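You operate a simulated robot arm through the tools that you are given. There is no shell and no other tool.

Carry out the task below with a simulated robot arm. There is one attempt and no reset: what you move stays moved.

TASK
Crimp the blue and the pink plug and put them back.
Fine: set the size knob to the size printed on each plug; each goes back into the holder of its colour; leave the third alone.

It is judged by the outcome, as a careful person would: the job done as asked, and still so three seconds after it is handed in. It fails if anything else is knocked over, pushed out of place, dropped, spilled or broken.

THE ROBOT
A 7-joint arm with a four-finger gripper, fixed in place. Base frame: the origin is at the foot of the arm, x ahead of it, y to its left, z up. Units: mm, degrees, N and s.
Its first joint turns from -69.0 to 172.0 degrees. Payload 3.67 kg.
The tool frame sits at the grasp point between the pads (the TCP): z along the fingers, y along the line on which they close. The tips reach 28 mm beyond it. The gripper opens to 112 mm. The gripper's body begins 73 mm behind the TCP.
Orientation is that of the tool frame in the base frame, as [roll, pitch, yaw] about the fixed x, y, z axes, in that order (R = Rz(yaw) Ry(pitch) Rx(roll)). With the fingers straight down and closing along the base's y, the tool's x points along the base's -x, its y along +y and its z along -z.

THE INTERFACE
- The arm moves only by the tool move_arm. Its argument "deltas" is a list of rows, each a list of 7 numbers: the shift along the base's x, y, z in mm, then the turn, a rotation vector about the base's x, y, z in degrees, then the gripper command, from -1 (shut) to 1 (fully open), values between in proportion. In form: [[x, y, z, rx, ry, rz, grip], ...]. A call has 1 to 20 rows; each row shifts and turns the commanded pose from where the row before left it. Rows are played at 5 a second. More than 50 mm and 8.6 degrees between two rows, or a gripper value outside its range, and nothing of the call is played. Where a pose cannot be reached the arm comes as near as it can. A force on the tool above 40 N (or 10 N above the force at the start of the call, whichever is more), or a blocked arm, ends the call early, and 0.2 s more pass. Each finger halts on what it meets, pressing with about 32 N; the grip force reading is that of the motor and also rises with nothing between the fingers. The clock runs only during rows and for 0.2 s after the last one: add rows that do not move to give the fingers time. The reply holds the time, the measured pose of the TCP, the force on the tool along the base axes, the opening and the grip force, in the units named above and with some noise, with the torque about the TCP (base axes, N m) and any sound that the robot's microphone picked up.
- Cameras (640 x 400 px; columns grow to the right, rows downward): "scene" is fixed at [51.6, 495.4, 1597]; the picture's right is [-0.62, -0.78, 0.00], its down [-0.27, 0.22, -0.94] and it looks along [0.73, -0.59, -0.35] (base axes); focal length 317 px, centre (320, 200). "wrist" rides on the gripper at [60, -18, -104] in the tool frame; the picture's right is [0.29, 0.96, 0.00], its down [-0.80, 0.24, -0.55] and it looks along [-0.53, 0.16, 0.83] (tool axes); focal length 234 px, centre (320, 200). There is no depth. A picture from a camera that has moved, and an enlarged one, comes with that camera's place and axes in the base frame and with its lens. The place of the scene camera against the robot may be out by one fixed shift of up to 12 mm in any direction.
- camera(camera): a new picture of that camera. The clock stands still meanwhile.
- slide_trunk(by): slides the trunk up (or, below 0, down) by that many mm; the arm rides with it, the base frame stays. It gives what a move gives, with no picture.
- inspect(camera, box): a new picture of the part [left, top, right, bottom] of that camera's present view, enlarged. The clock stands still meanwhile.
- hand_in(): hands the job in; it is judged then, once.

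Nothing tells you positions but the pictures and the camera data. Unless the task says otherwise, let go and move clear before handing in.

The tools are called as a command line: name --pt "numbers of a row" for each row, then --argument value for the rest, lists and objects as JSON in quotes. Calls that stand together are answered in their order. move_arm: Moves the arm, as the interface text tells. Its arguments: {"type":"object","properties":{"deltas":{"type":"array"}},"required":["deltas"]} The other tools are called the same way: slide_trunk (by) slides the trunk up or down; camera (camera) takes a picture; inspect (camera, box) takes an enlarged picture of a part of a camera's view; hand_in () hands the job in.

At the start:

```text
t: 0.0
tcp_pos: [575.9, -234.4, 1277.1]
tool_rot: [-179.9, 0.1, 179.9]
ft_force: [0.1, 0.3, 0.7]
wrist_torque: [0.01, 0.0, 0.0]
finger_gap: 112.0
grip_force: 0.1
trunk travel left (down, up): [-650.0, 190.0]
```

scene: 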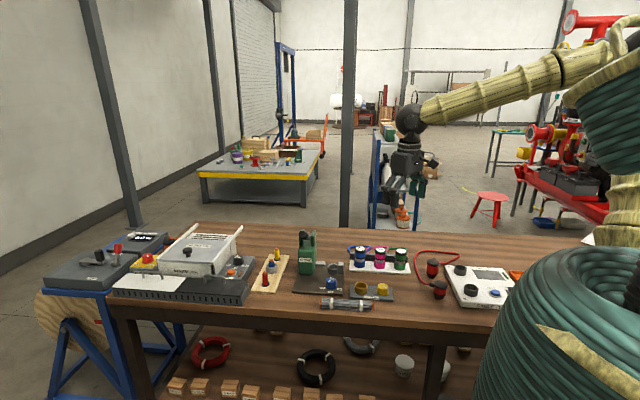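
wrist: 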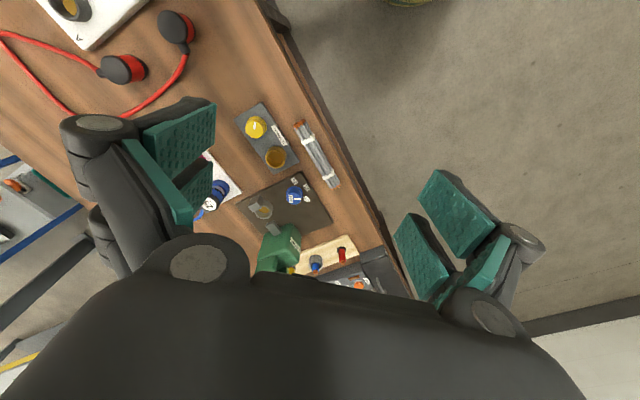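

I see a workbench with a green crimping device, a size knob, coloured plugs and holders. I'll look closer at each part before moving.

inspect --camera "scene" --box '[230, 220, 430, 320]'

inspect --camera "scene" --box '[335, 235, 420, 280]'

inspect --camera "scene" --box '[285, 225, 405, 315]'

inspect --camera "wrist" --box '[180, 90, 400, 300]'

```text
3.20 times, centred on (330, 270) of scene
camera zoom: at [51.6, 495.4, 1597.0], right [-0.62, -0.78, 0.0], down [-0.27, 0.22, -0.94], along [0.73, -0.59, -0.35], focal length 1014 px, centre (288, -24)
```

zoom: 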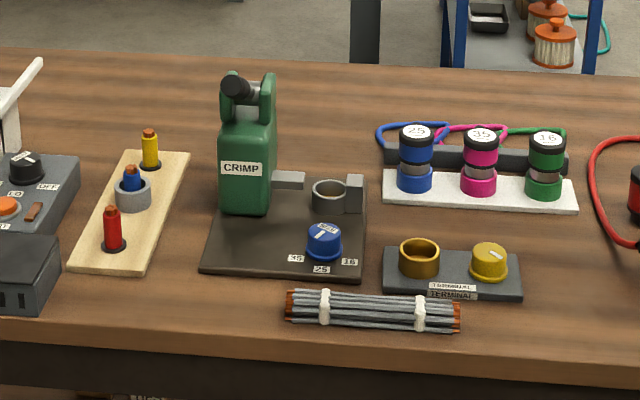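

```text
7.53 times, centred on (378, 258) of scene
camera zoom: at [51.6, 495.4, 1597.0], right [-0.62, -0.78, 0.0], down [-0.27, 0.22, -0.94], along [0.73, -0.59, -0.35], focal length 2386 px, centre (-113, -233)
```

zoom: 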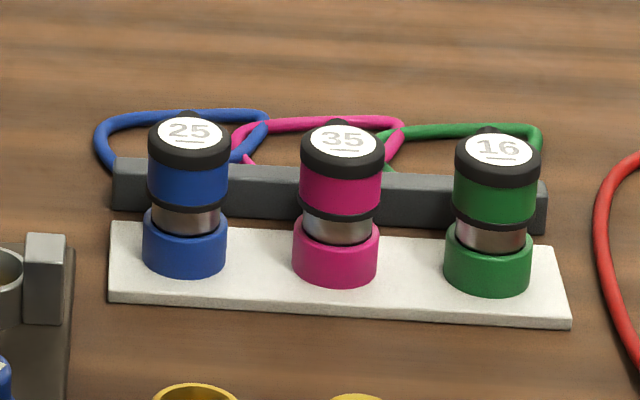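

```text
4.44 times, centred on (345, 270) of scene
camera zoom: at [51.6, 495.4, 1597.0], right [-0.62, -0.78, 0.0], down [-0.27, 0.22, -0.94], along [0.73, -0.59, -0.35], focal length 1409 px, centre (209, -111)
```

zoom: 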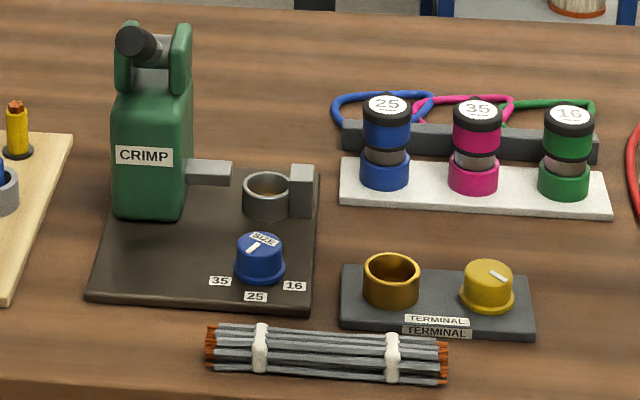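

```text
1.90 times, centred on (290, 195) of wrist
camera zoom: at [515.3, -252.7, 1380.4], right [-0.29, 0.96, 0.0], down [0.8, 0.24, 0.55], along [0.53, 0.16, -0.83], focal length 446 px, centre (377, 210)
```

zoom: 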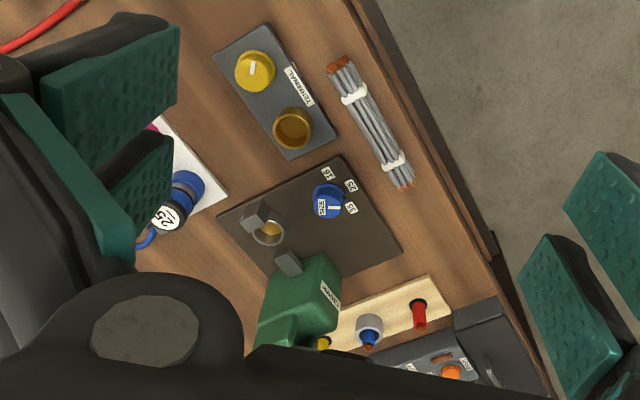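

The crimp station (ram, cup, anvil, blue SIZE knob with 35/25/16) is around x≈870–940, y≈-220 to -300. The plugs (25 blue, 35 pink, 16 green) stand at about x≈850–910, y≈-430 to -490. I'll zoom in on the mechanism to see how it is actuated.

inspect --camera "scene" --box '[292, 225, 352, 265]'

inspect --camera "scene" --box '[315, 255, 365, 300]'

inspect --camera "scene" --box '[350, 240, 380, 275]'

```text
10.00 times, centred on (322, 245) of scene
camera zoom: at [51.6, 495.4, 1597.0], right [-0.62, -0.78, 0.0], down [-0.27, 0.22, -0.94], along [0.73, -0.59, -0.35], focal length 3170 px, centre (300, -250)
```

zoom: 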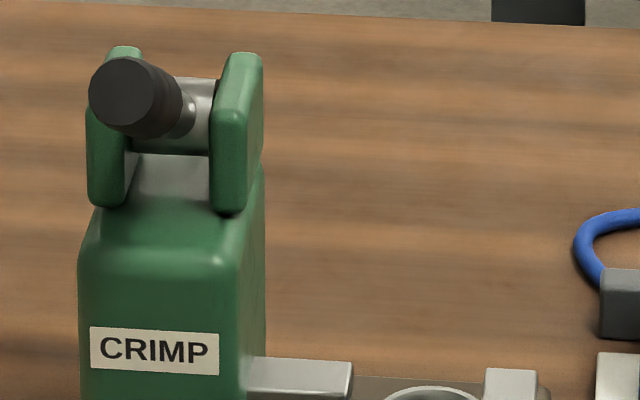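

```text
8.89 times, centred on (340, 278) of scene
camera zoom: at [51.6, 495.4, 1597.0], right [-0.62, -0.78, 0.0], down [-0.27, 0.22, -0.94], along [0.73, -0.59, -0.35], focal length 2817 px, centre (142, -489)
```

zoom: 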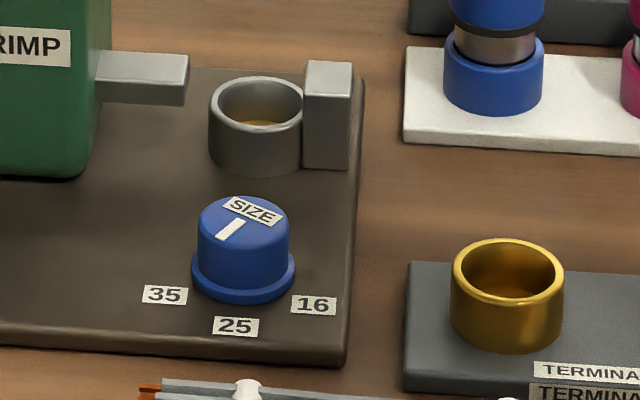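

```text
11.43 times, centred on (365, 258) of scene
camera zoom: at [51.6, 495.4, 1597.0], right [-0.62, -0.78, 0.0], down [-0.27, 0.22, -0.94], along [0.73, -0.59, -0.35], focal length 3622 px, centre (-194, -457)
```

zoom: 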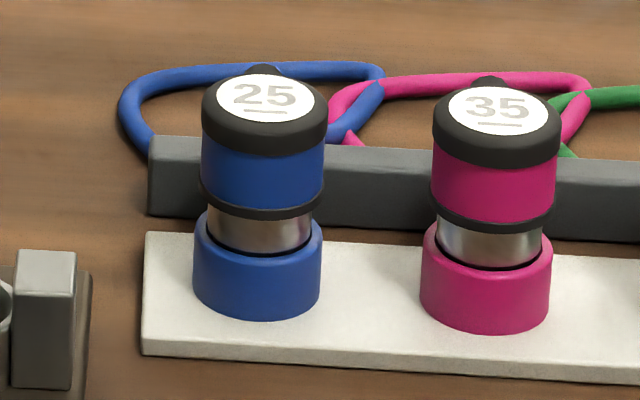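

The lever with a black grip sits between green cheeks on the crimp body and points toward the bench's front. I'll move the arm higher over the bench so the wrist camera looks at the stations from closer up.

move_arm --pt "22 -36 -25 0 0 0 1" --pt "22 -36 -25 0 0 0 1" --pt "22 -36 -25 0 0 0 1" --pt "22 -36 -25 0 0 0 1" --pt "22 -36 -25 0 0 0 1" --pt "0 0 0 0 0 0 1"

camera --camera "wrist"

camera --camera "scene"

```text
t: 1.4
tcp_pos: [684.5, -412.9, 1152.2]
tool_rot: [179.9, 0.1, 179.9]
ft_force: [-0.6, 0.5, 0.1]
wrist_torque: [-0.04, -0.01, -0.05]
finger_gap: 112.0
grip_force: 0.2
trunk travel left (down, up): [-650.0, 190.0]
```

```text
taken
camera wrist: at [623.5, -431.9, 1257.0], right [-0.29, 0.96, 0.0], down [0.8, 0.24, 0.56], along [0.53, 0.16, -0.83], focal length 234 px, centre (320, 200)
```

wrist: 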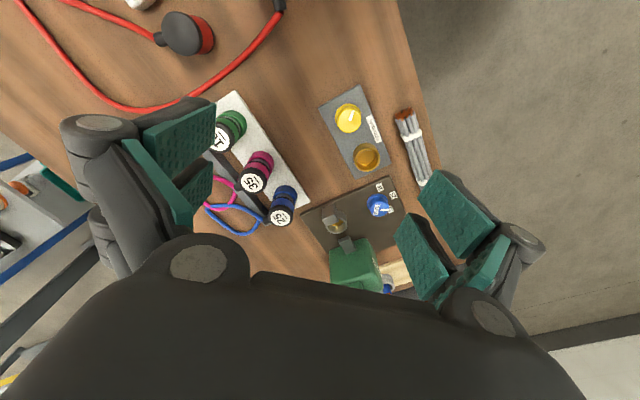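

```text
taken
```

scene: 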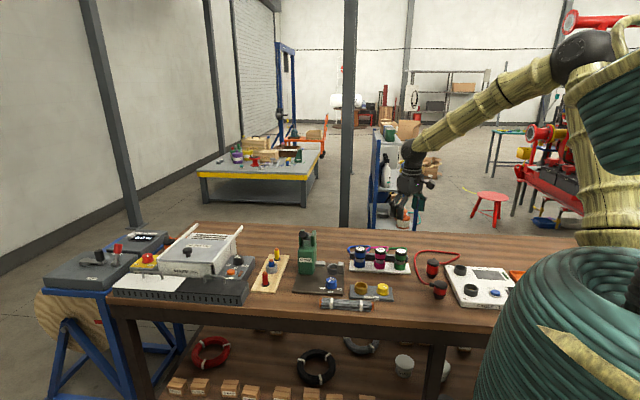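

inspect --camera "wrist" --box '[200, 80, 440, 300]'

inspect --camera "wrist" --box '[300, 170, 420, 290]'

inspect --camera "wrist" --box '[200, 90, 320, 250]'

```text
1.82 times, centred on (320, 190) of wrist
camera zoom: at [623.5, -431.9, 1257.0], right [-0.29, 0.96, 0.0], down [0.8, 0.24, 0.56], along [0.53, 0.16, -0.83], focal length 426 px, centre (320, 218)
```

zoom: 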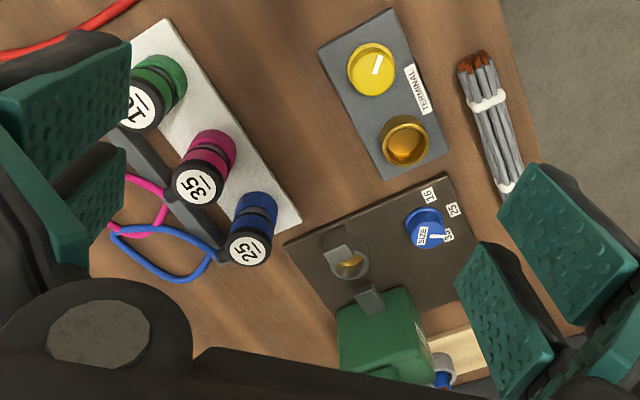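

```text
3.33 times, centred on (360, 230) of wrist
camera zoom: at [623.5, -431.9, 1257.0], right [-0.29, 0.96, 0.0], down [0.8, 0.24, 0.56], along [0.53, 0.16, -0.83], focal length 781 px, centre (187, 100)
```

zoom: 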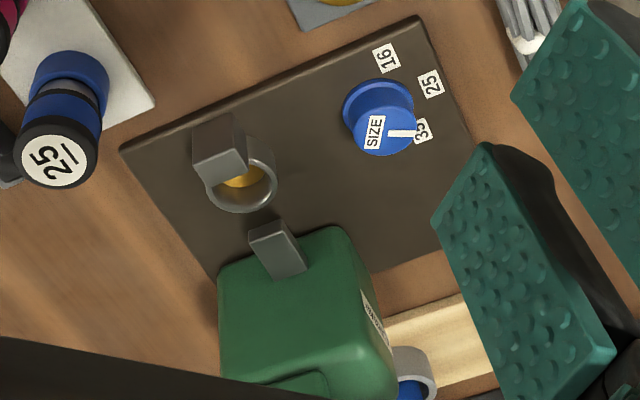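

```text
2.50 times, centred on (260, 170) of wrist
camera zoom: at [623.5, -431.9, 1257.0], right [-0.29, 0.96, 0.0], down [0.8, 0.24, 0.56], along [0.53, 0.16, -0.83], focal length 585 px, centre (470, 275)
```

zoom: 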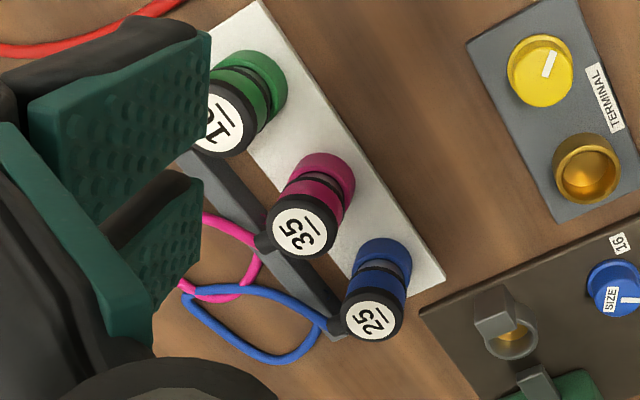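

The table is turned about 45° to the base, and the plugs' cables leave toward the back. I'll yaw the tool -45° to line up with the bench and move over the knob/cup for a close look.

move_arm --pt "13 34 -22 0 0 -6.43 1" --pt "13 34 -22 0 0 -6.43 1" --pt "13 34 -22 0 0 -6.43 1" --pt "13 34 -22 0 0 -6.43 1" --pt "13 34 -22 0 0 -6.43 1" --pt "13 34 -22 0 0 -6.43 1" --pt "13 34 -22 0 0 -6.42 1" --pt "0 0 0 0 0 0 1"

camera --camera "wrist"

camera --camera "scene"

```text
t: 3.2
tcp_pos: [777.2, -176.2, 996.7]
tool_rot: [179.9, 0.0, 134.9]
ft_force: [-0.4, 0.1, 0.3]
wrist_torque: [0.02, -0.02, -0.01]
finger_gap: 111.7
grip_force: 0.0
trunk travel left (down, up): [-650.0, 190.0]
```

```text
taken
camera wrist: at [720.8, -147.0, 1101.5], right [0.48, 0.88, 0.0], down [0.73, -0.4, 0.55], along [0.49, -0.26, -0.83], focal length 234 px, centre (320, 200)
```

wrist: 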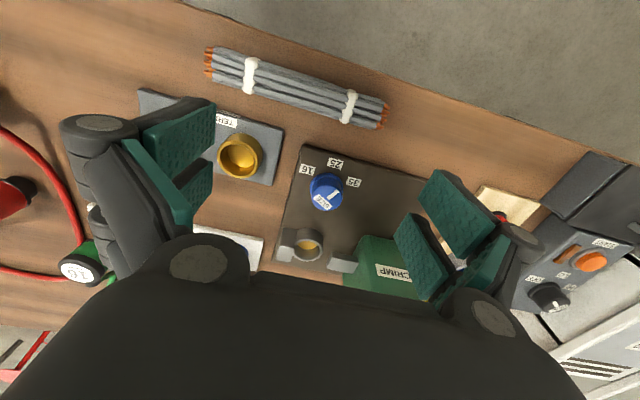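

```text
taken
```

scene: 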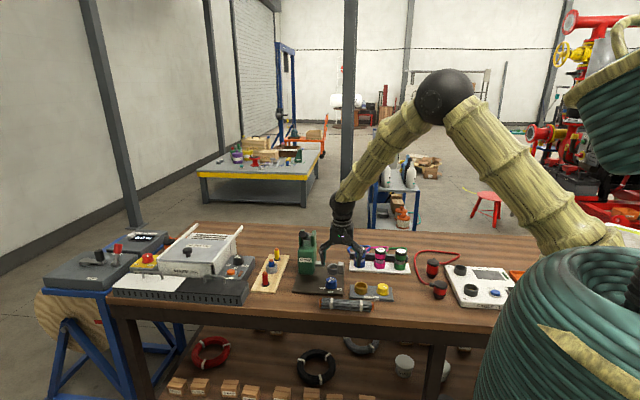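

inspect --camera "wrist" --box '[260, 140, 400, 280]'

inspect --camera "wrist" --box '[295, 150, 365, 215]'

inspect --camera "scene" --box '[280, 200, 380, 310]'

```text
2.86 times, centred on (330, 210) of wrist
camera zoom: at [720.8, -147.0, 1101.5], right [0.48, 0.88, 0.0], down [0.73, -0.4, 0.55], along [0.49, -0.26, -0.83], focal length 669 px, centre (291, 171)
```

zoom: 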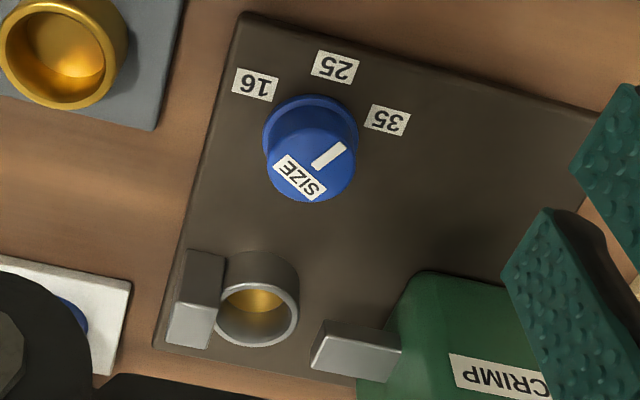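

```text
6.15 times, centred on (330, 182) of wrist
camera zoom: at [720.8, -147.0, 1101.5], right [0.48, 0.88, 0.0], down [0.73, -0.4, 0.55], along [0.49, -0.26, -0.83], focal length 1441 px, centre (258, 308)
```

zoom: 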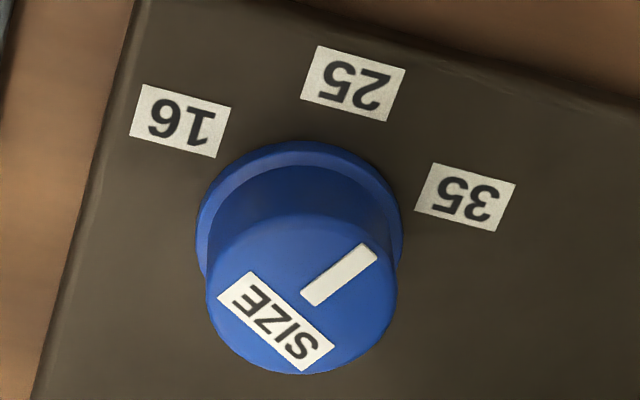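

```text
3.64 times, centred on (330, 255) of scene
camera zoom: at [51.6, 495.4, 1597.0], right [-0.62, -0.78, 0.0], down [-0.27, 0.22, -0.94], along [0.73, -0.59, -0.35], focal length 1153 px, centre (284, 0)
```

zoom: 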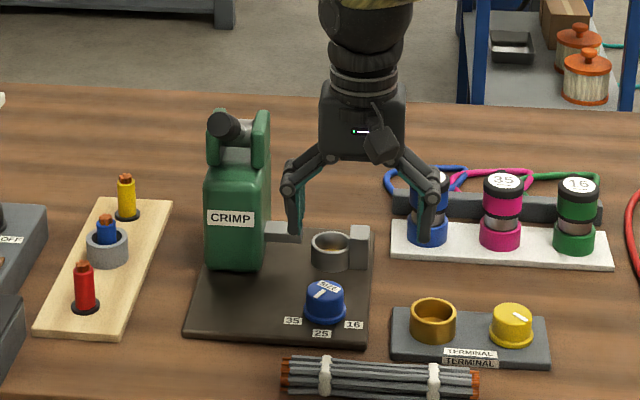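

The knob axis is near (875,-219); its pointer sits midway between 35 and 25. The crimp cup is near (944,-287), and I need the lever's geometry next. I'll go up and over it for a look straight down.

move_arm --pt "0 0 50 0 0 0 1" --pt "0 0 50 0 0 0 1" --pt "0 0 50 0 0 0 1" --pt "0 0 50 0 0 0 1" --pt "45 0 0 0 0 0 1" --pt "45 0 0 0 0 0 1" --pt "45 0 0 0 0 0 1" --pt "45 0 0 0 0 0 1" --pt "0 0 0 0 0 0 1"

camera --camera "wrist"

camera --camera "scene"

```text
t: 5.2
tcp_pos: [955.2, -175.8, 1199.6]
tool_rot: [-179.9, 0.1, 135.0]
ft_force: [-0.6, 0.1, 0.3]
wrist_torque: [-0.04, -0.05, 0.02]
finger_gap: 112.0
grip_force: 0.0
trunk travel left (down, up): [-650.0, 190.0]
```

```text
taken
camera wrist: at [898.7, -146.5, 1303.6], right [0.47, 0.88, 0.0], down [0.73, -0.39, 0.56], along [0.49, -0.26, -0.83], focal length 234 px, centre (320, 200)
```

wrist: 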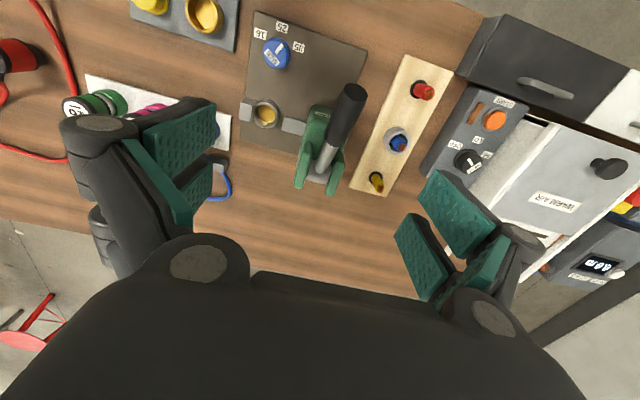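

```text
taken
```

scene: 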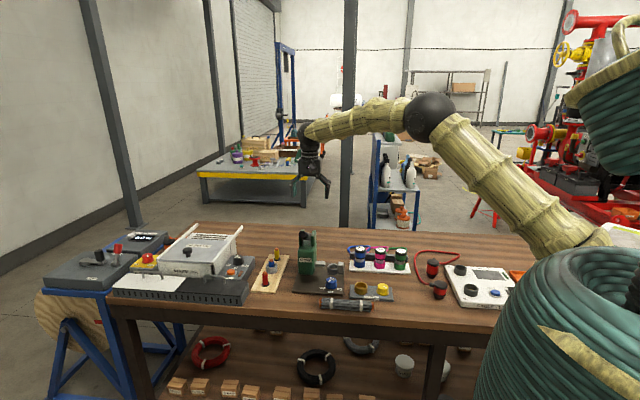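

inspect --camera "wrist" --box '[230, 0, 390, 200]'

inspect --camera "wrist" --box '[280, 70, 380, 200]'

inspect --camera "wrist" --box '[50, 50, 260, 210]'

```text
2.00 times, centred on (310, 100) of wrist
camera zoom: at [898.7, -146.5, 1303.6], right [0.47, 0.88, 0.0], down [0.73, -0.39, 0.56], along [0.49, -0.26, -0.83], focal length 468 px, centre (340, 400)
```

zoom: 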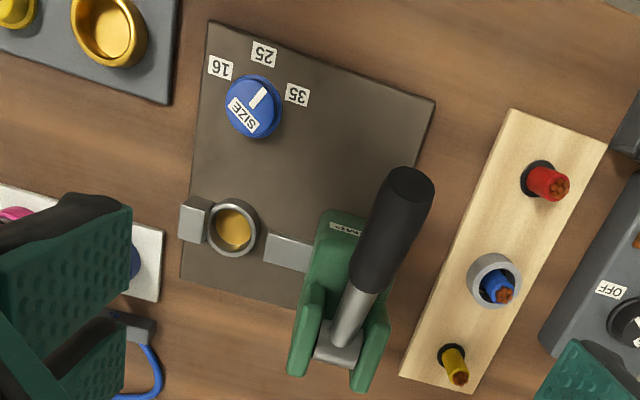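

```text
3.08 times, centred on (330, 135) of wrist
camera zoom: at [898.7, -146.5, 1303.6], right [0.47, 0.88, 0.0], down [0.73, -0.39, 0.56], along [0.49, -0.26, -0.83], focal length 720 px, centre (289, 400)
```

zoom: 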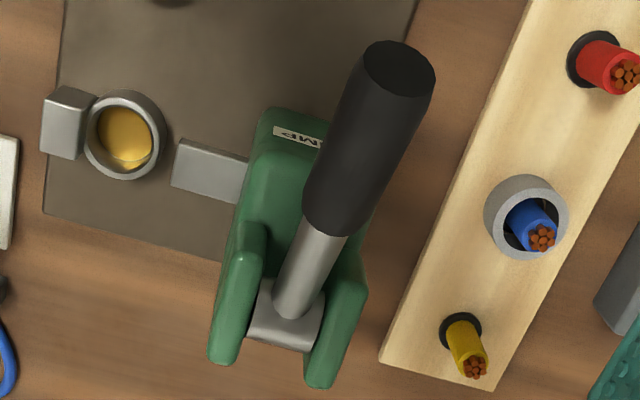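

```text
2.50 times, centred on (155, 130) of wrist
camera zoom: at [898.7, -146.5, 1303.6], right [0.47, 0.88, 0.0], down [0.73, -0.39, 0.56], along [0.49, -0.26, -0.83], focal length 585 px, centre (732, 375)
```

zoom: 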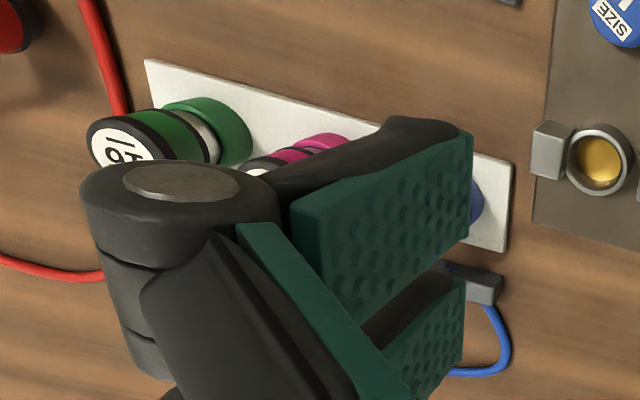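

The lever pivots near (1050,-230,965), and its grip tip is at about (952,-133,1046), inclined about 30° upward. First I'll set the knob: I'll hover above it with a partly closed gripper and check alignment.

move_arm --pt "-40 -21.5 0 0 0 0 0.25" --pt "-40 -21.5 0 0 0 0 0.25" --pt "0 0 -50 0 0 0 0.25" --pt "0 0 -50 0 0 0 0.25" --pt "0 0 -50 0 0 0 0.25" --pt "0 0 -50 0 0 0 0.25" --pt "0 0 0 0 0 0 0.25"

camera --camera "wrist"

inspect --camera "wrist" --box '[250, 60, 390, 180]'

inspect --camera "scene" --box '[280, 200, 380, 310]'

```text
t: 6.8
tcp_pos: [876.0, -217.9, 996.9]
tool_rot: [180.0, 0.1, 135.0]
ft_force: [0.2, -0.1, -0.2]
wrist_torque: [-0.04, -0.02, 0.02]
finger_gap: 70.1
grip_force: 0.1
trunk travel left (down, up): [-650.0, 190.0]
```

```text
taken
camera wrist: at [820.5, -188.4, 1100.9], right [0.47, 0.88, 0.0], down [0.73, -0.39, 0.56], along [0.49, -0.26, -0.83], focal length 234 px, centre (320, 200)
```

wrist: 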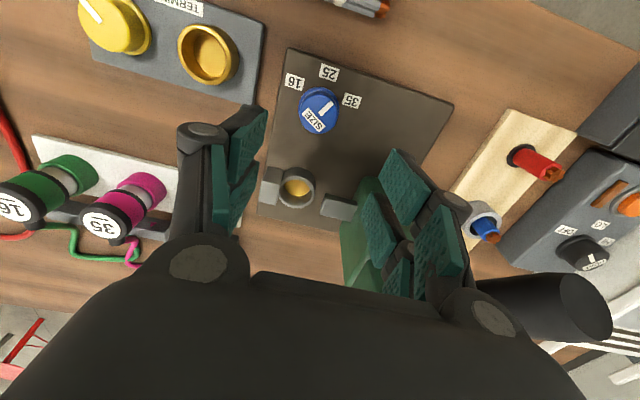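

```text
3.33 times, centred on (320, 120) of wrist
camera zoom: at [820.5, -188.4, 1100.9], right [0.47, 0.88, 0.0], down [0.73, -0.39, 0.56], along [0.49, -0.26, -0.83], focal length 781 px, centre (320, 467)
```

zoom: 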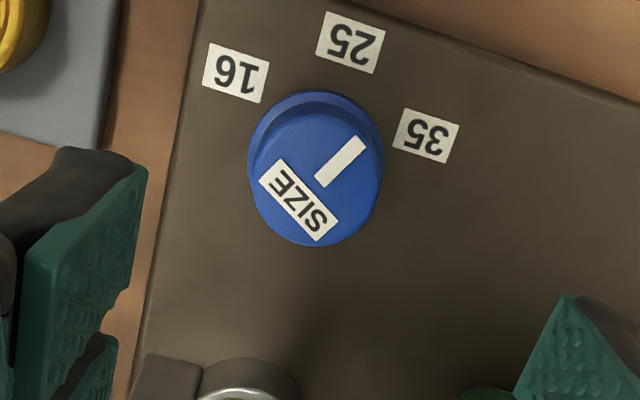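

```text
3.64 times, centred on (330, 255) of scene
camera zoom: at [51.6, 495.4, 1597.0], right [-0.62, -0.78, 0.0], down [-0.27, 0.22, -0.94], along [0.73, -0.59, -0.35], focal length 1153 px, centre (284, 0)
```

zoom: 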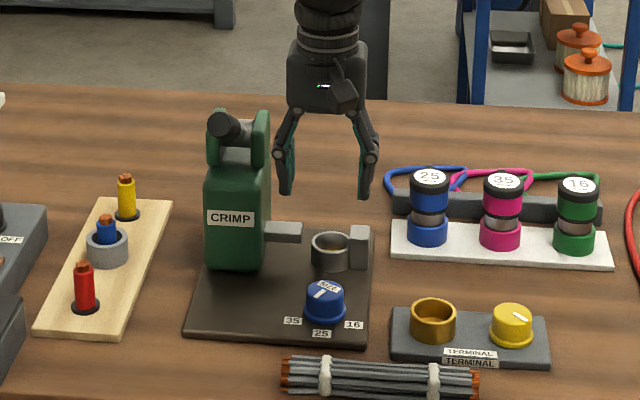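

The knob is centred under the gripper, and the pointer reads about 28° short of 25, so I'll lower onto it, grip, and turn it counter-clockwise.

move_arm --pt "-0.7 1 -47 0 0 0 0.25" --pt "0 0 -47 0 0 0 0.25" --pt "0 0 -46 0 0 0 0.25" --pt "0 0 0 0 0 0 0.25"

inspect --camera "scene" --box '[280, 220, 380, 310]'

camera --camera "wrist"

```text
t: 7.8
tcp_pos: [876.2, -216.9, 858.0]
tool_rot: [179.9, 0.1, 134.9]
ft_force: [-0.2, 0.0, 0.1]
wrist_torque: [-0.02, -0.01, 0.0]
finger_gap: 70.1
grip_force: 0.1
trunk travel left (down, up): [-650.0, 190.0]
```

```text
4.44 times, centred on (330, 265) of scene
camera zoom: at [51.6, 495.4, 1597.0], right [-0.62, -0.78, 0.0], down [-0.27, 0.22, -0.94], along [0.73, -0.59, -0.35], focal length 1409 px, centre (276, -89)
```

zoom: 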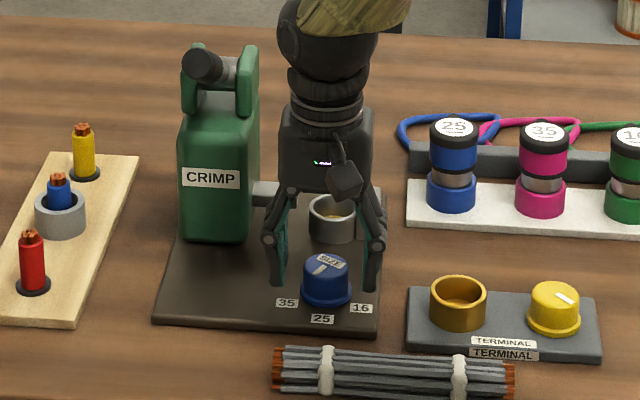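

```text
taken
camera wrist: at [820.1, -187.4, 962.2], right [0.47, 0.88, 0.0], down [0.73, -0.39, 0.56], along [0.49, -0.26, -0.83], focal length 234 px, centre (320, 200)
```

wrist: 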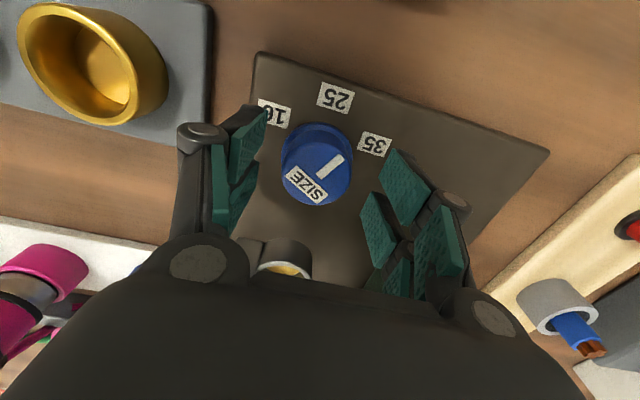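

move_arm --pt "0 0 -5 0 0 0 0.25" --pt "0 0 0 0 0 0 -0.3" --pt "0 0 0 0 0 0 -1" --pt "0 0 0 0 0 0 -1"

```text
t: 8.8
tcp_pos: [876.6, -217.0, 851.3]
tool_rot: [-179.9, 0.1, 134.9]
ft_force: [-6.2, -4.0, 0.6]
wrist_torque: [-0.22, 0.28, -0.02]
finger_gap: 40.4
grip_force: 44.4
trunk travel left (down, up): [-650.0, 190.0]
```

move_arm --pt "0 0 0 0 0 5 -1" --pt "0 0 0 0 0 6 -1" --pt "0 0 0 0 0 6 -1" --pt "0 0 0 0 0 6 -1" --pt "0 0 0 0 0 5 -1" --pt "0 0 0 0 0 0 -1"

inspect --camera "scene" --box '[310, 255, 360, 300]'

inspect --camera "wrist" --box '[240, 60, 400, 220]'

```text
t: 10.2
tcp_pos: [875.9, -219.5, 852.3]
tool_rot: [-180.0, 0.0, 163.0]
ft_force: [-15.1, -9.1, -4.1]
wrist_torque: [-0.48, 0.59, 0.0]
finger_gap: 40.6
grip_force: 45.2
trunk travel left (down, up): [-650.0, 190.0]
```

```text
8.89 times, centred on (335, 278) of scene
camera zoom: at [51.6, 495.4, 1597.0], right [-0.62, -0.78, 0.0], down [-0.27, 0.22, -0.94], along [0.73, -0.59, -0.35], focal length 2817 px, centre (187, -489)
```

zoom: 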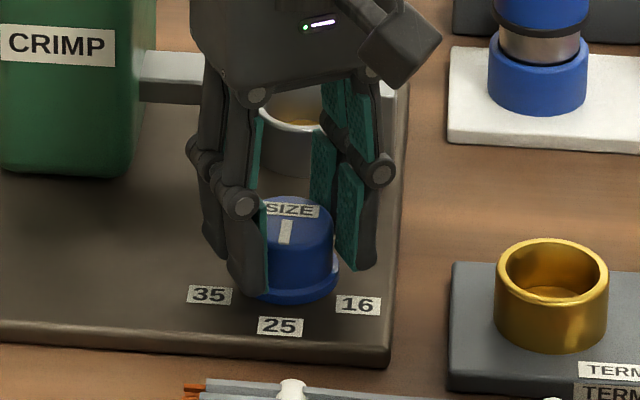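

```text
2.50 times, centred on (320, 140) of wrist
camera zoom: at [811.9, -219.1, 956.3], right [0.0, 1.0, 0.0], down [0.83, 0.0, 0.55], along [0.55, 0.0, -0.83], focal length 585 px, centre (320, 350)
```

zoom: 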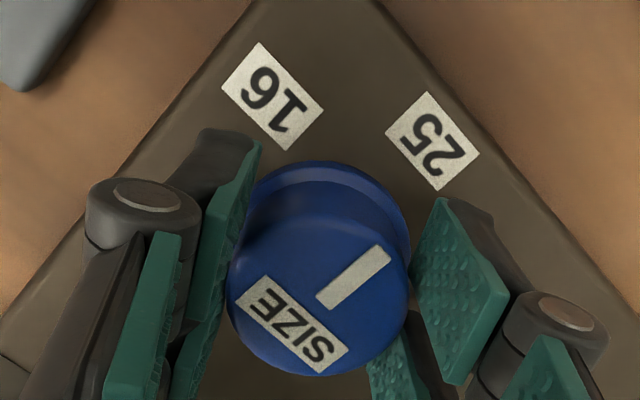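

The knob now points at about 135°, in line with the 25 label. I'll release it, rise, and check.

move_arm --pt "0 0 0 0 0 0 0.25" --pt "0 0 0 0 0 0 0.25" --pt "0 0 45 0 0 0 0.25" --pt "0 0 50 0 0 0 0.25" --pt "0 0 50 0 0 0 0.25" --pt "0 0 0 0 0 0 0.25"

inspect --camera "wrist" --box '[250, 40, 390, 180]'

inspect --camera "scene" --box '[310, 255, 360, 300]'

```text
t: 11.6
tcp_pos: [876.7, -218.0, 996.3]
tool_rot: [-179.9, 0.0, 163.0]
ft_force: [-0.3, -0.9, -1.3]
wrist_torque: [0.02, 0.03, 0.01]
finger_gap: 69.9
grip_force: 0.1
trunk travel left (down, up): [-650.0, 190.0]
```

```text
2.86 times, centred on (320, 110) of wrist
camera zoom: at [814.2, -219.0, 1100.8], right [0.01, 1.0, 0.0], down [0.83, 0.0, 0.55], along [0.55, 0.0, -0.83], focal length 669 px, centre (320, 457)
```

zoom: 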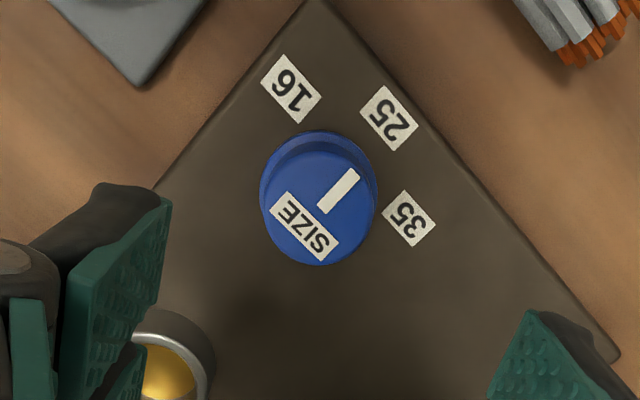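

```text
8.89 times, centred on (335, 278) of scene
camera zoom: at [51.6, 495.4, 1597.0], right [-0.62, -0.78, 0.0], down [-0.27, 0.22, -0.94], along [0.73, -0.59, -0.35], focal length 2817 px, centre (187, -489)
```

zoom: 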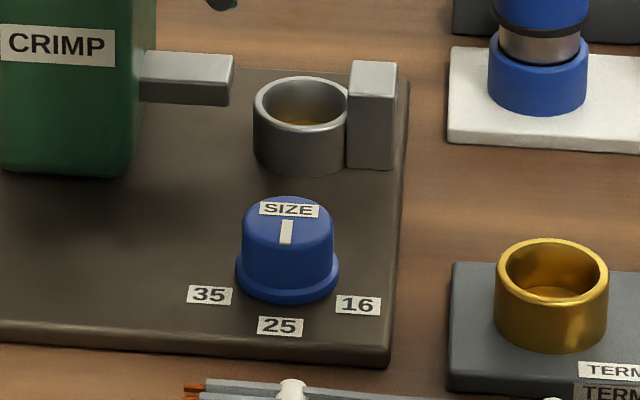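

The knob now reads 25. Next I'll hover over the blue plug with the gripper lined up with the bench.

move_arm --pt "7.3 -40.8 4 0 0 -5.6 0.25" --pt "7.3 -40.8 0 0 0 -5.6 0.25" --pt "7.3 -40.8 0 0 0 -5.6 0.25" --pt "7.3 -40.8 0 0 0 -5.6 0.25" --pt "7.3 -40.8 0 0 0 -5.6 0.25" --pt "0 0 0 0 0 0 0.25"

camera --camera "wrist"

inspect --camera "wrist" --box '[250, 70, 390, 210]'

inspect --camera "scene" --box '[310, 200, 430, 300]'

```text
t: 13.0
tcp_pos: [912.7, -419.2, 1002.1]
tool_rot: [180.0, 0.1, 134.9]
ft_force: [-0.1, 0.8, 0.6]
wrist_torque: [-0.02, 0.0, -0.03]
finger_gap: 70.1
grip_force: 0.1
trunk travel left (down, up): [-650.0, 190.0]
```

```text
taken
camera wrist: at [856.6, -391.3, 1106.4], right [0.47, 0.88, 0.0], down [0.73, -0.39, 0.56], along [0.49, -0.26, -0.83], focal length 234 px, centre (320, 200)
```

wrist: 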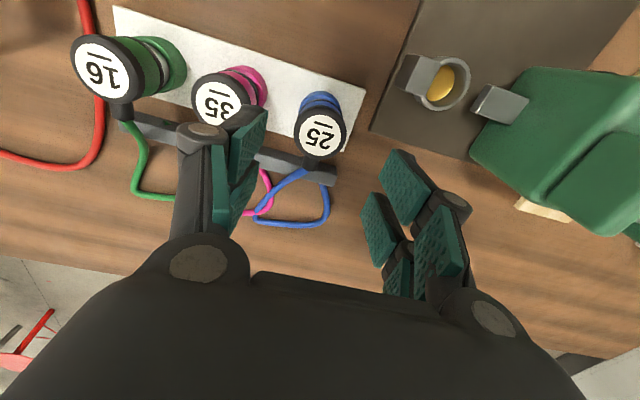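

```text
2.86 times, centred on (320, 140) of wrist
camera zoom: at [856.6, -391.3, 1106.4], right [0.47, 0.88, 0.0], down [0.73, -0.39, 0.56], along [0.49, -0.26, -0.83], focal length 669 px, centre (320, 371)
```

zoom: 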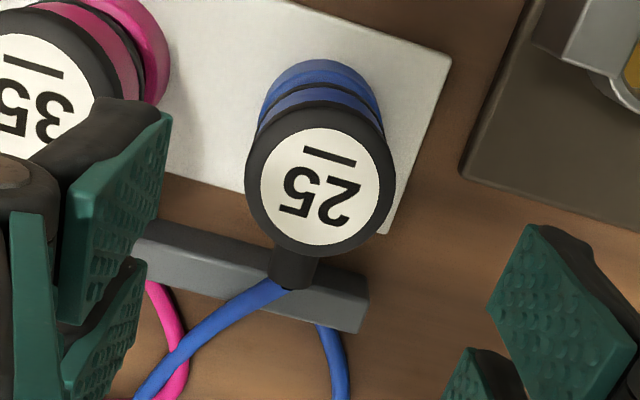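

```text
4.00 times, centred on (370, 250) of scene
camera zoom: at [51.6, 495.4, 1597.0], right [-0.62, -0.78, 0.0], down [-0.27, 0.22, -0.94], along [0.73, -0.59, -0.35], focal length 1268 px, centre (120, 0)
```

zoom: 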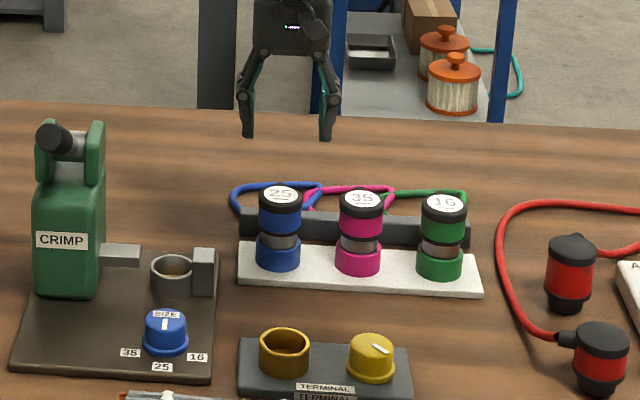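

move_arm --pt "4.2 -3.5 -30 0 0 0 0.25" --pt "0 0 -30 0 0 0 0.25" --pt "0 0 0 0 0 0 0.25"

inspect --camera "wrist" --box '[230, 90, 410, 240]'

inspect --camera "scene" --box '[340, 220, 420, 280]'

```text
t: 13.8
tcp_pos: [916.8, -425.8, 941.6]
tool_rot: [-180.0, 0.0, 135.1]
ft_force: [0.2, 0.8, 0.6]
wrist_torque: [0.01, -0.02, -0.01]
finger_gap: 69.7
grip_force: 0.1
trunk travel left (down, up): [-650.0, 190.0]
```

```text
2.67 times, centred on (320, 165) of wrist
camera zoom: at [860.2, -396.4, 1045.1], right [0.47, 0.88, 0.0], down [0.73, -0.39, 0.55], along [0.49, -0.26, -0.83], focal length 624 px, centre (320, 293)
```

zoom: 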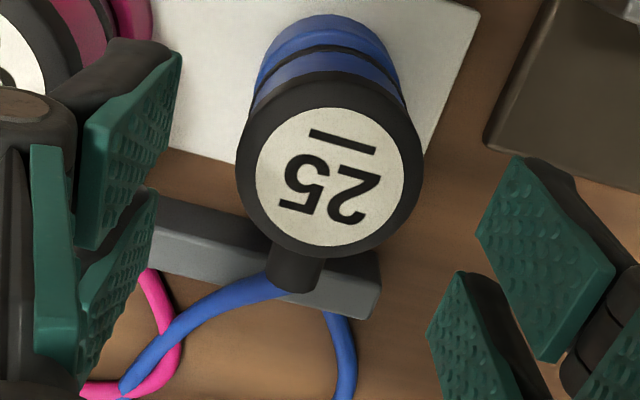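

```text
6.67 times, centred on (380, 250) of scene
camera zoom: at [51.6, 495.4, 1597.0], right [-0.62, -0.78, 0.0], down [-0.27, 0.22, -0.94], along [0.73, -0.59, -0.35], focal length 2113 px, centre (-80, -133)
```

zoom: 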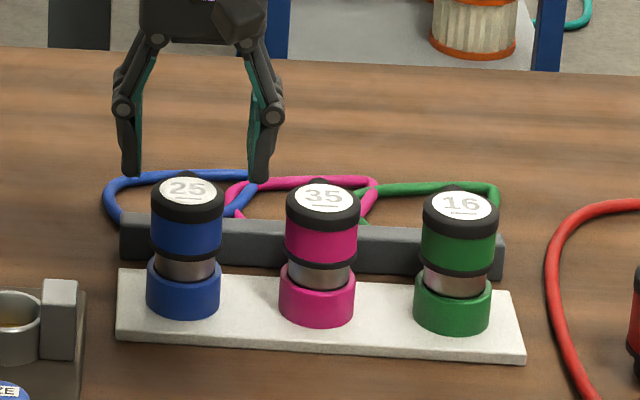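

move_arm --pt "2.3 2.6 -20 0 0 0 0.25" --pt "0 0 -20 0 0 0 0.25" --pt "0 0 0 0 0 0 0.25"

inspect --camera "wrist" --box '[220, 110, 420, 260]'

inspect --camera "scene" --box '[340, 230, 400, 275]'

```text
t: 14.6
tcp_pos: [920.2, -421.2, 901.5]
tool_rot: [-179.9, 0.0, 135.0]
ft_force: [0.2, -0.5, 1.2]
wrist_torque: [0.0, -0.02, -0.02]
finger_gap: 70.0
grip_force: 0.0
trunk travel left (down, up): [-650.0, 190.0]
```

```text
2.67 times, centred on (320, 185) of wrist
camera zoom: at [863.4, -393.6, 1005.5], right [0.47, 0.88, 0.0], down [0.73, -0.39, 0.55], along [0.49, -0.26, -0.83], focal length 624 px, centre (320, 240)
```

zoom: 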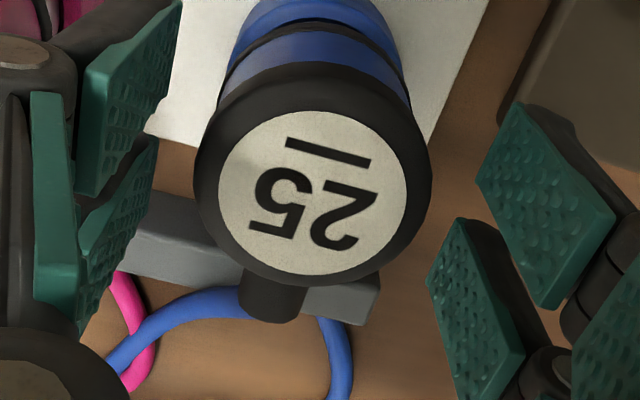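

```text
8.89 times, centred on (370, 252) of scene
camera zoom: at [51.6, 495.4, 1597.0], right [-0.62, -0.78, 0.0], down [-0.27, 0.22, -0.94], along [0.73, -0.59, -0.35], focal length 2817 px, centre (-124, -267)
```

zoom: 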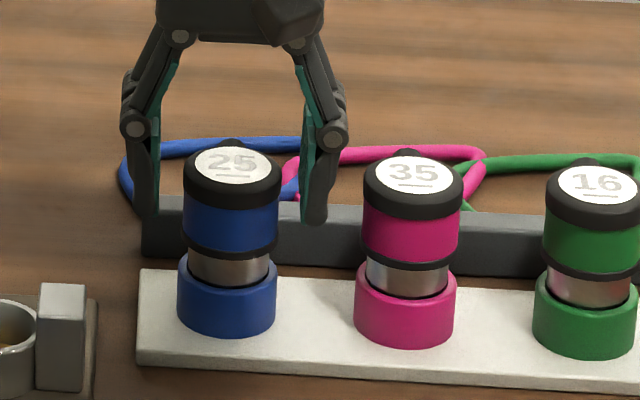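

Fingers straddle the blue plug with about 1 mm offset. I'll fine-tune, lower slightly and grip.

move_arm --pt "-1.3 -0.6 -7 0 0 0 0.25" --pt "0 0 0 0 0 0 0.25" --pt "0 0 0 0 0 0 -0.1" --pt "0 0 0 0 0 0 -1" --pt "0 0 0 0 0 0 -1"

inspect --camera "wrist" --box '[220, 110, 420, 260]'

inspect --camera "scene" --box '[340, 230, 400, 275]'

```text
t: 15.8
tcp_pos: [918.5, -421.9, 893.7]
tool_rot: [-179.9, -0.1, 134.9]
ft_force: [-0.2, -0.1, 0.4]
wrist_torque: [0.02, -0.01, -0.01]
finger_gap: 45.6
grip_force: 31.9
trunk travel left (down, up): [-650.0, 190.0]
```

```text
2.67 times, centred on (320, 185) of wrist
camera zoom: at [862.2, -394.1, 998.1], right [0.47, 0.88, 0.0], down [0.73, -0.39, 0.55], along [0.49, -0.26, -0.83], focal length 624 px, centre (320, 240)
```

zoom: 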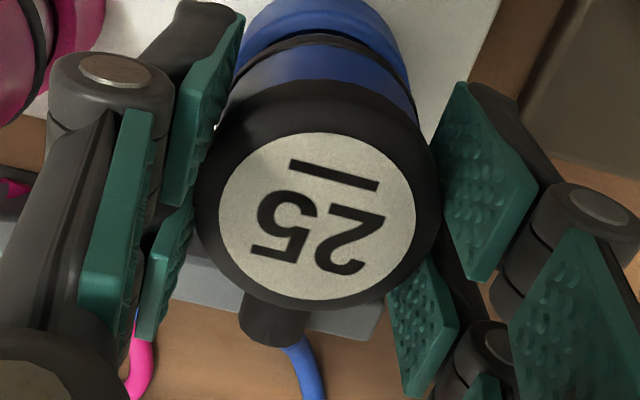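

```text
8.89 times, centred on (370, 252) of scene
camera zoom: at [51.6, 495.4, 1597.0], right [-0.62, -0.78, 0.0], down [-0.27, 0.22, -0.94], along [0.73, -0.59, -0.35], focal length 2817 px, centre (-124, -267)
```

zoom: 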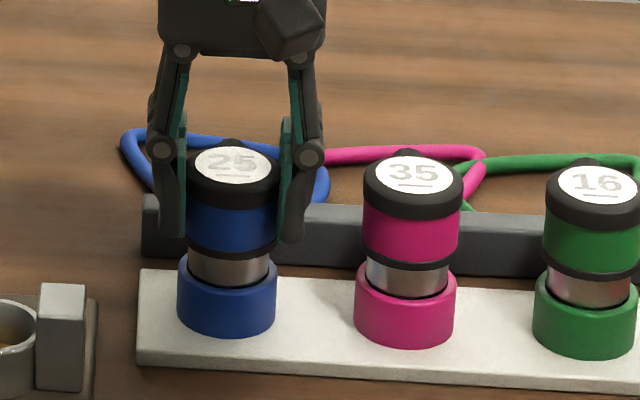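

The blue plug is held, centred within 0.5 mm. I'll lift it straight out and check the cable before moving toward the crimp cup.

move_arm --pt "0 0 20 0 0 0 -1" --pt "0 0 30 0 0 0 -1" --pt "0 0 28 0 0 0 -1" --pt "0 0 0 0 0 0 -1"

inspect --camera "scene" --box '[310, 200, 430, 290]'

camera --camera "wrist"

```text
t: 16.8
tcp_pos: [916.5, -424.0, 972.6]
tool_rot: [-179.9, 0.0, 135.0]
ft_force: [-0.4, -0.2, -1.2]
wrist_torque: [-0.02, 0.01, 0.0]
finger_gap: 45.5
grip_force: 32.4
trunk travel left (down, up): [-650.0, 190.0]
```

```text
4.44 times, centred on (370, 245) of scene
camera zoom: at [51.6, 495.4, 1597.0], right [-0.62, -0.78, 0.0], down [-0.27, 0.22, -0.94], along [0.73, -0.59, -0.35], focal length 1409 px, centre (98, 0)
```

zoom: 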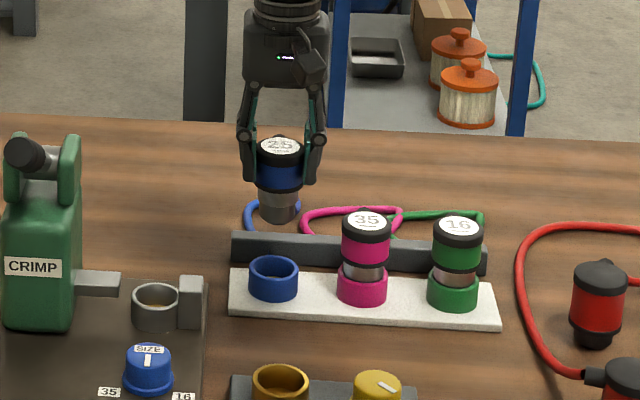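

```text
taken
camera wrist: at [862.4, -394.7, 1076.2], right [0.47, 0.88, 0.0], down [0.73, -0.39, 0.55], along [0.49, -0.26, -0.83], focal length 234 px, centre (320, 200)
```

wrist: 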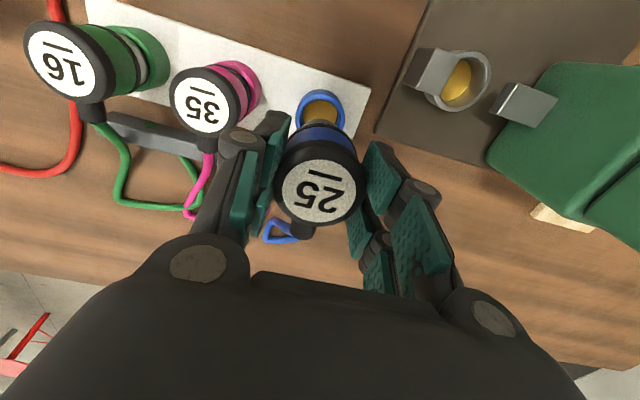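

inspect --camera "wrist" --box '[370, 30, 530, 150]'

inspect --camera "wrist" --box '[260, 70, 380, 160]'

inspect --camera "scene" --box '[340, 225, 390, 275]'

```text
3.33 times, centred on (450, 90) of wrist
camera zoom: at [862.4, -394.7, 1076.2], right [0.47, 0.88, 0.0], down [0.73, -0.39, 0.55], along [0.49, -0.26, -0.83], focal length 781 px, centre (-113, 567)
```

zoom: 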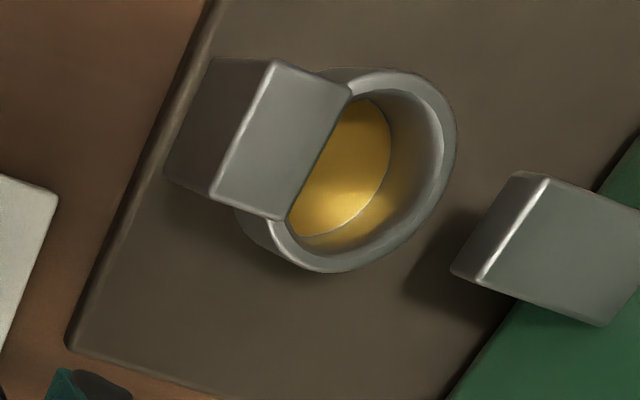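

```text
4.44 times, centred on (320, 115) of wrist
camera zoom: at [862.4, -394.7, 1076.2], right [0.47, 0.88, 0.0], down [0.73, -0.39, 0.55], along [0.49, -0.26, -0.83], focal length 1041 px, centre (320, 578)
```

zoom: 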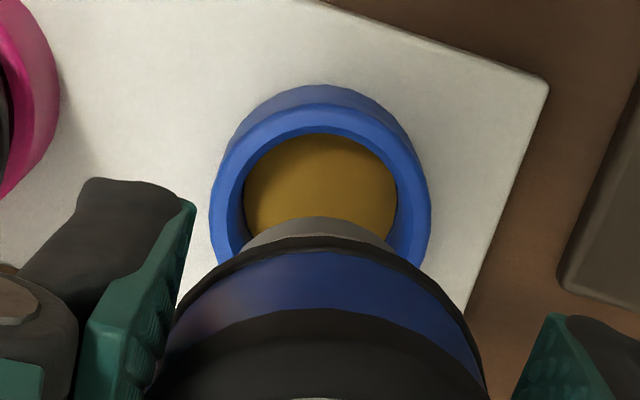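

```text
8.00 times, centred on (365, 250) of scene
camera zoom: at [51.6, 495.4, 1597.0], right [-0.62, -0.78, 0.0], down [-0.27, 0.22, -0.94], along [0.73, -0.59, -0.35], focal length 2536 px, centre (-40, -200)
```

zoom: 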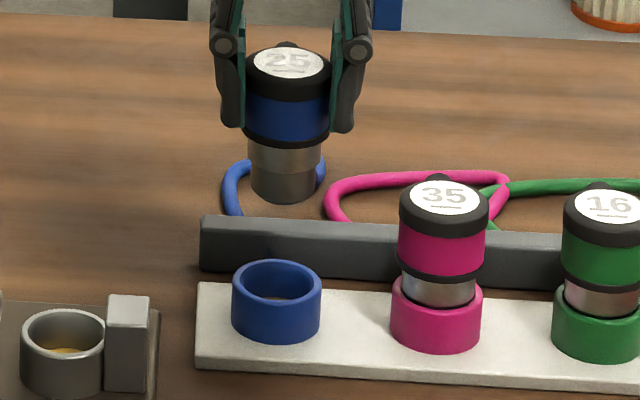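

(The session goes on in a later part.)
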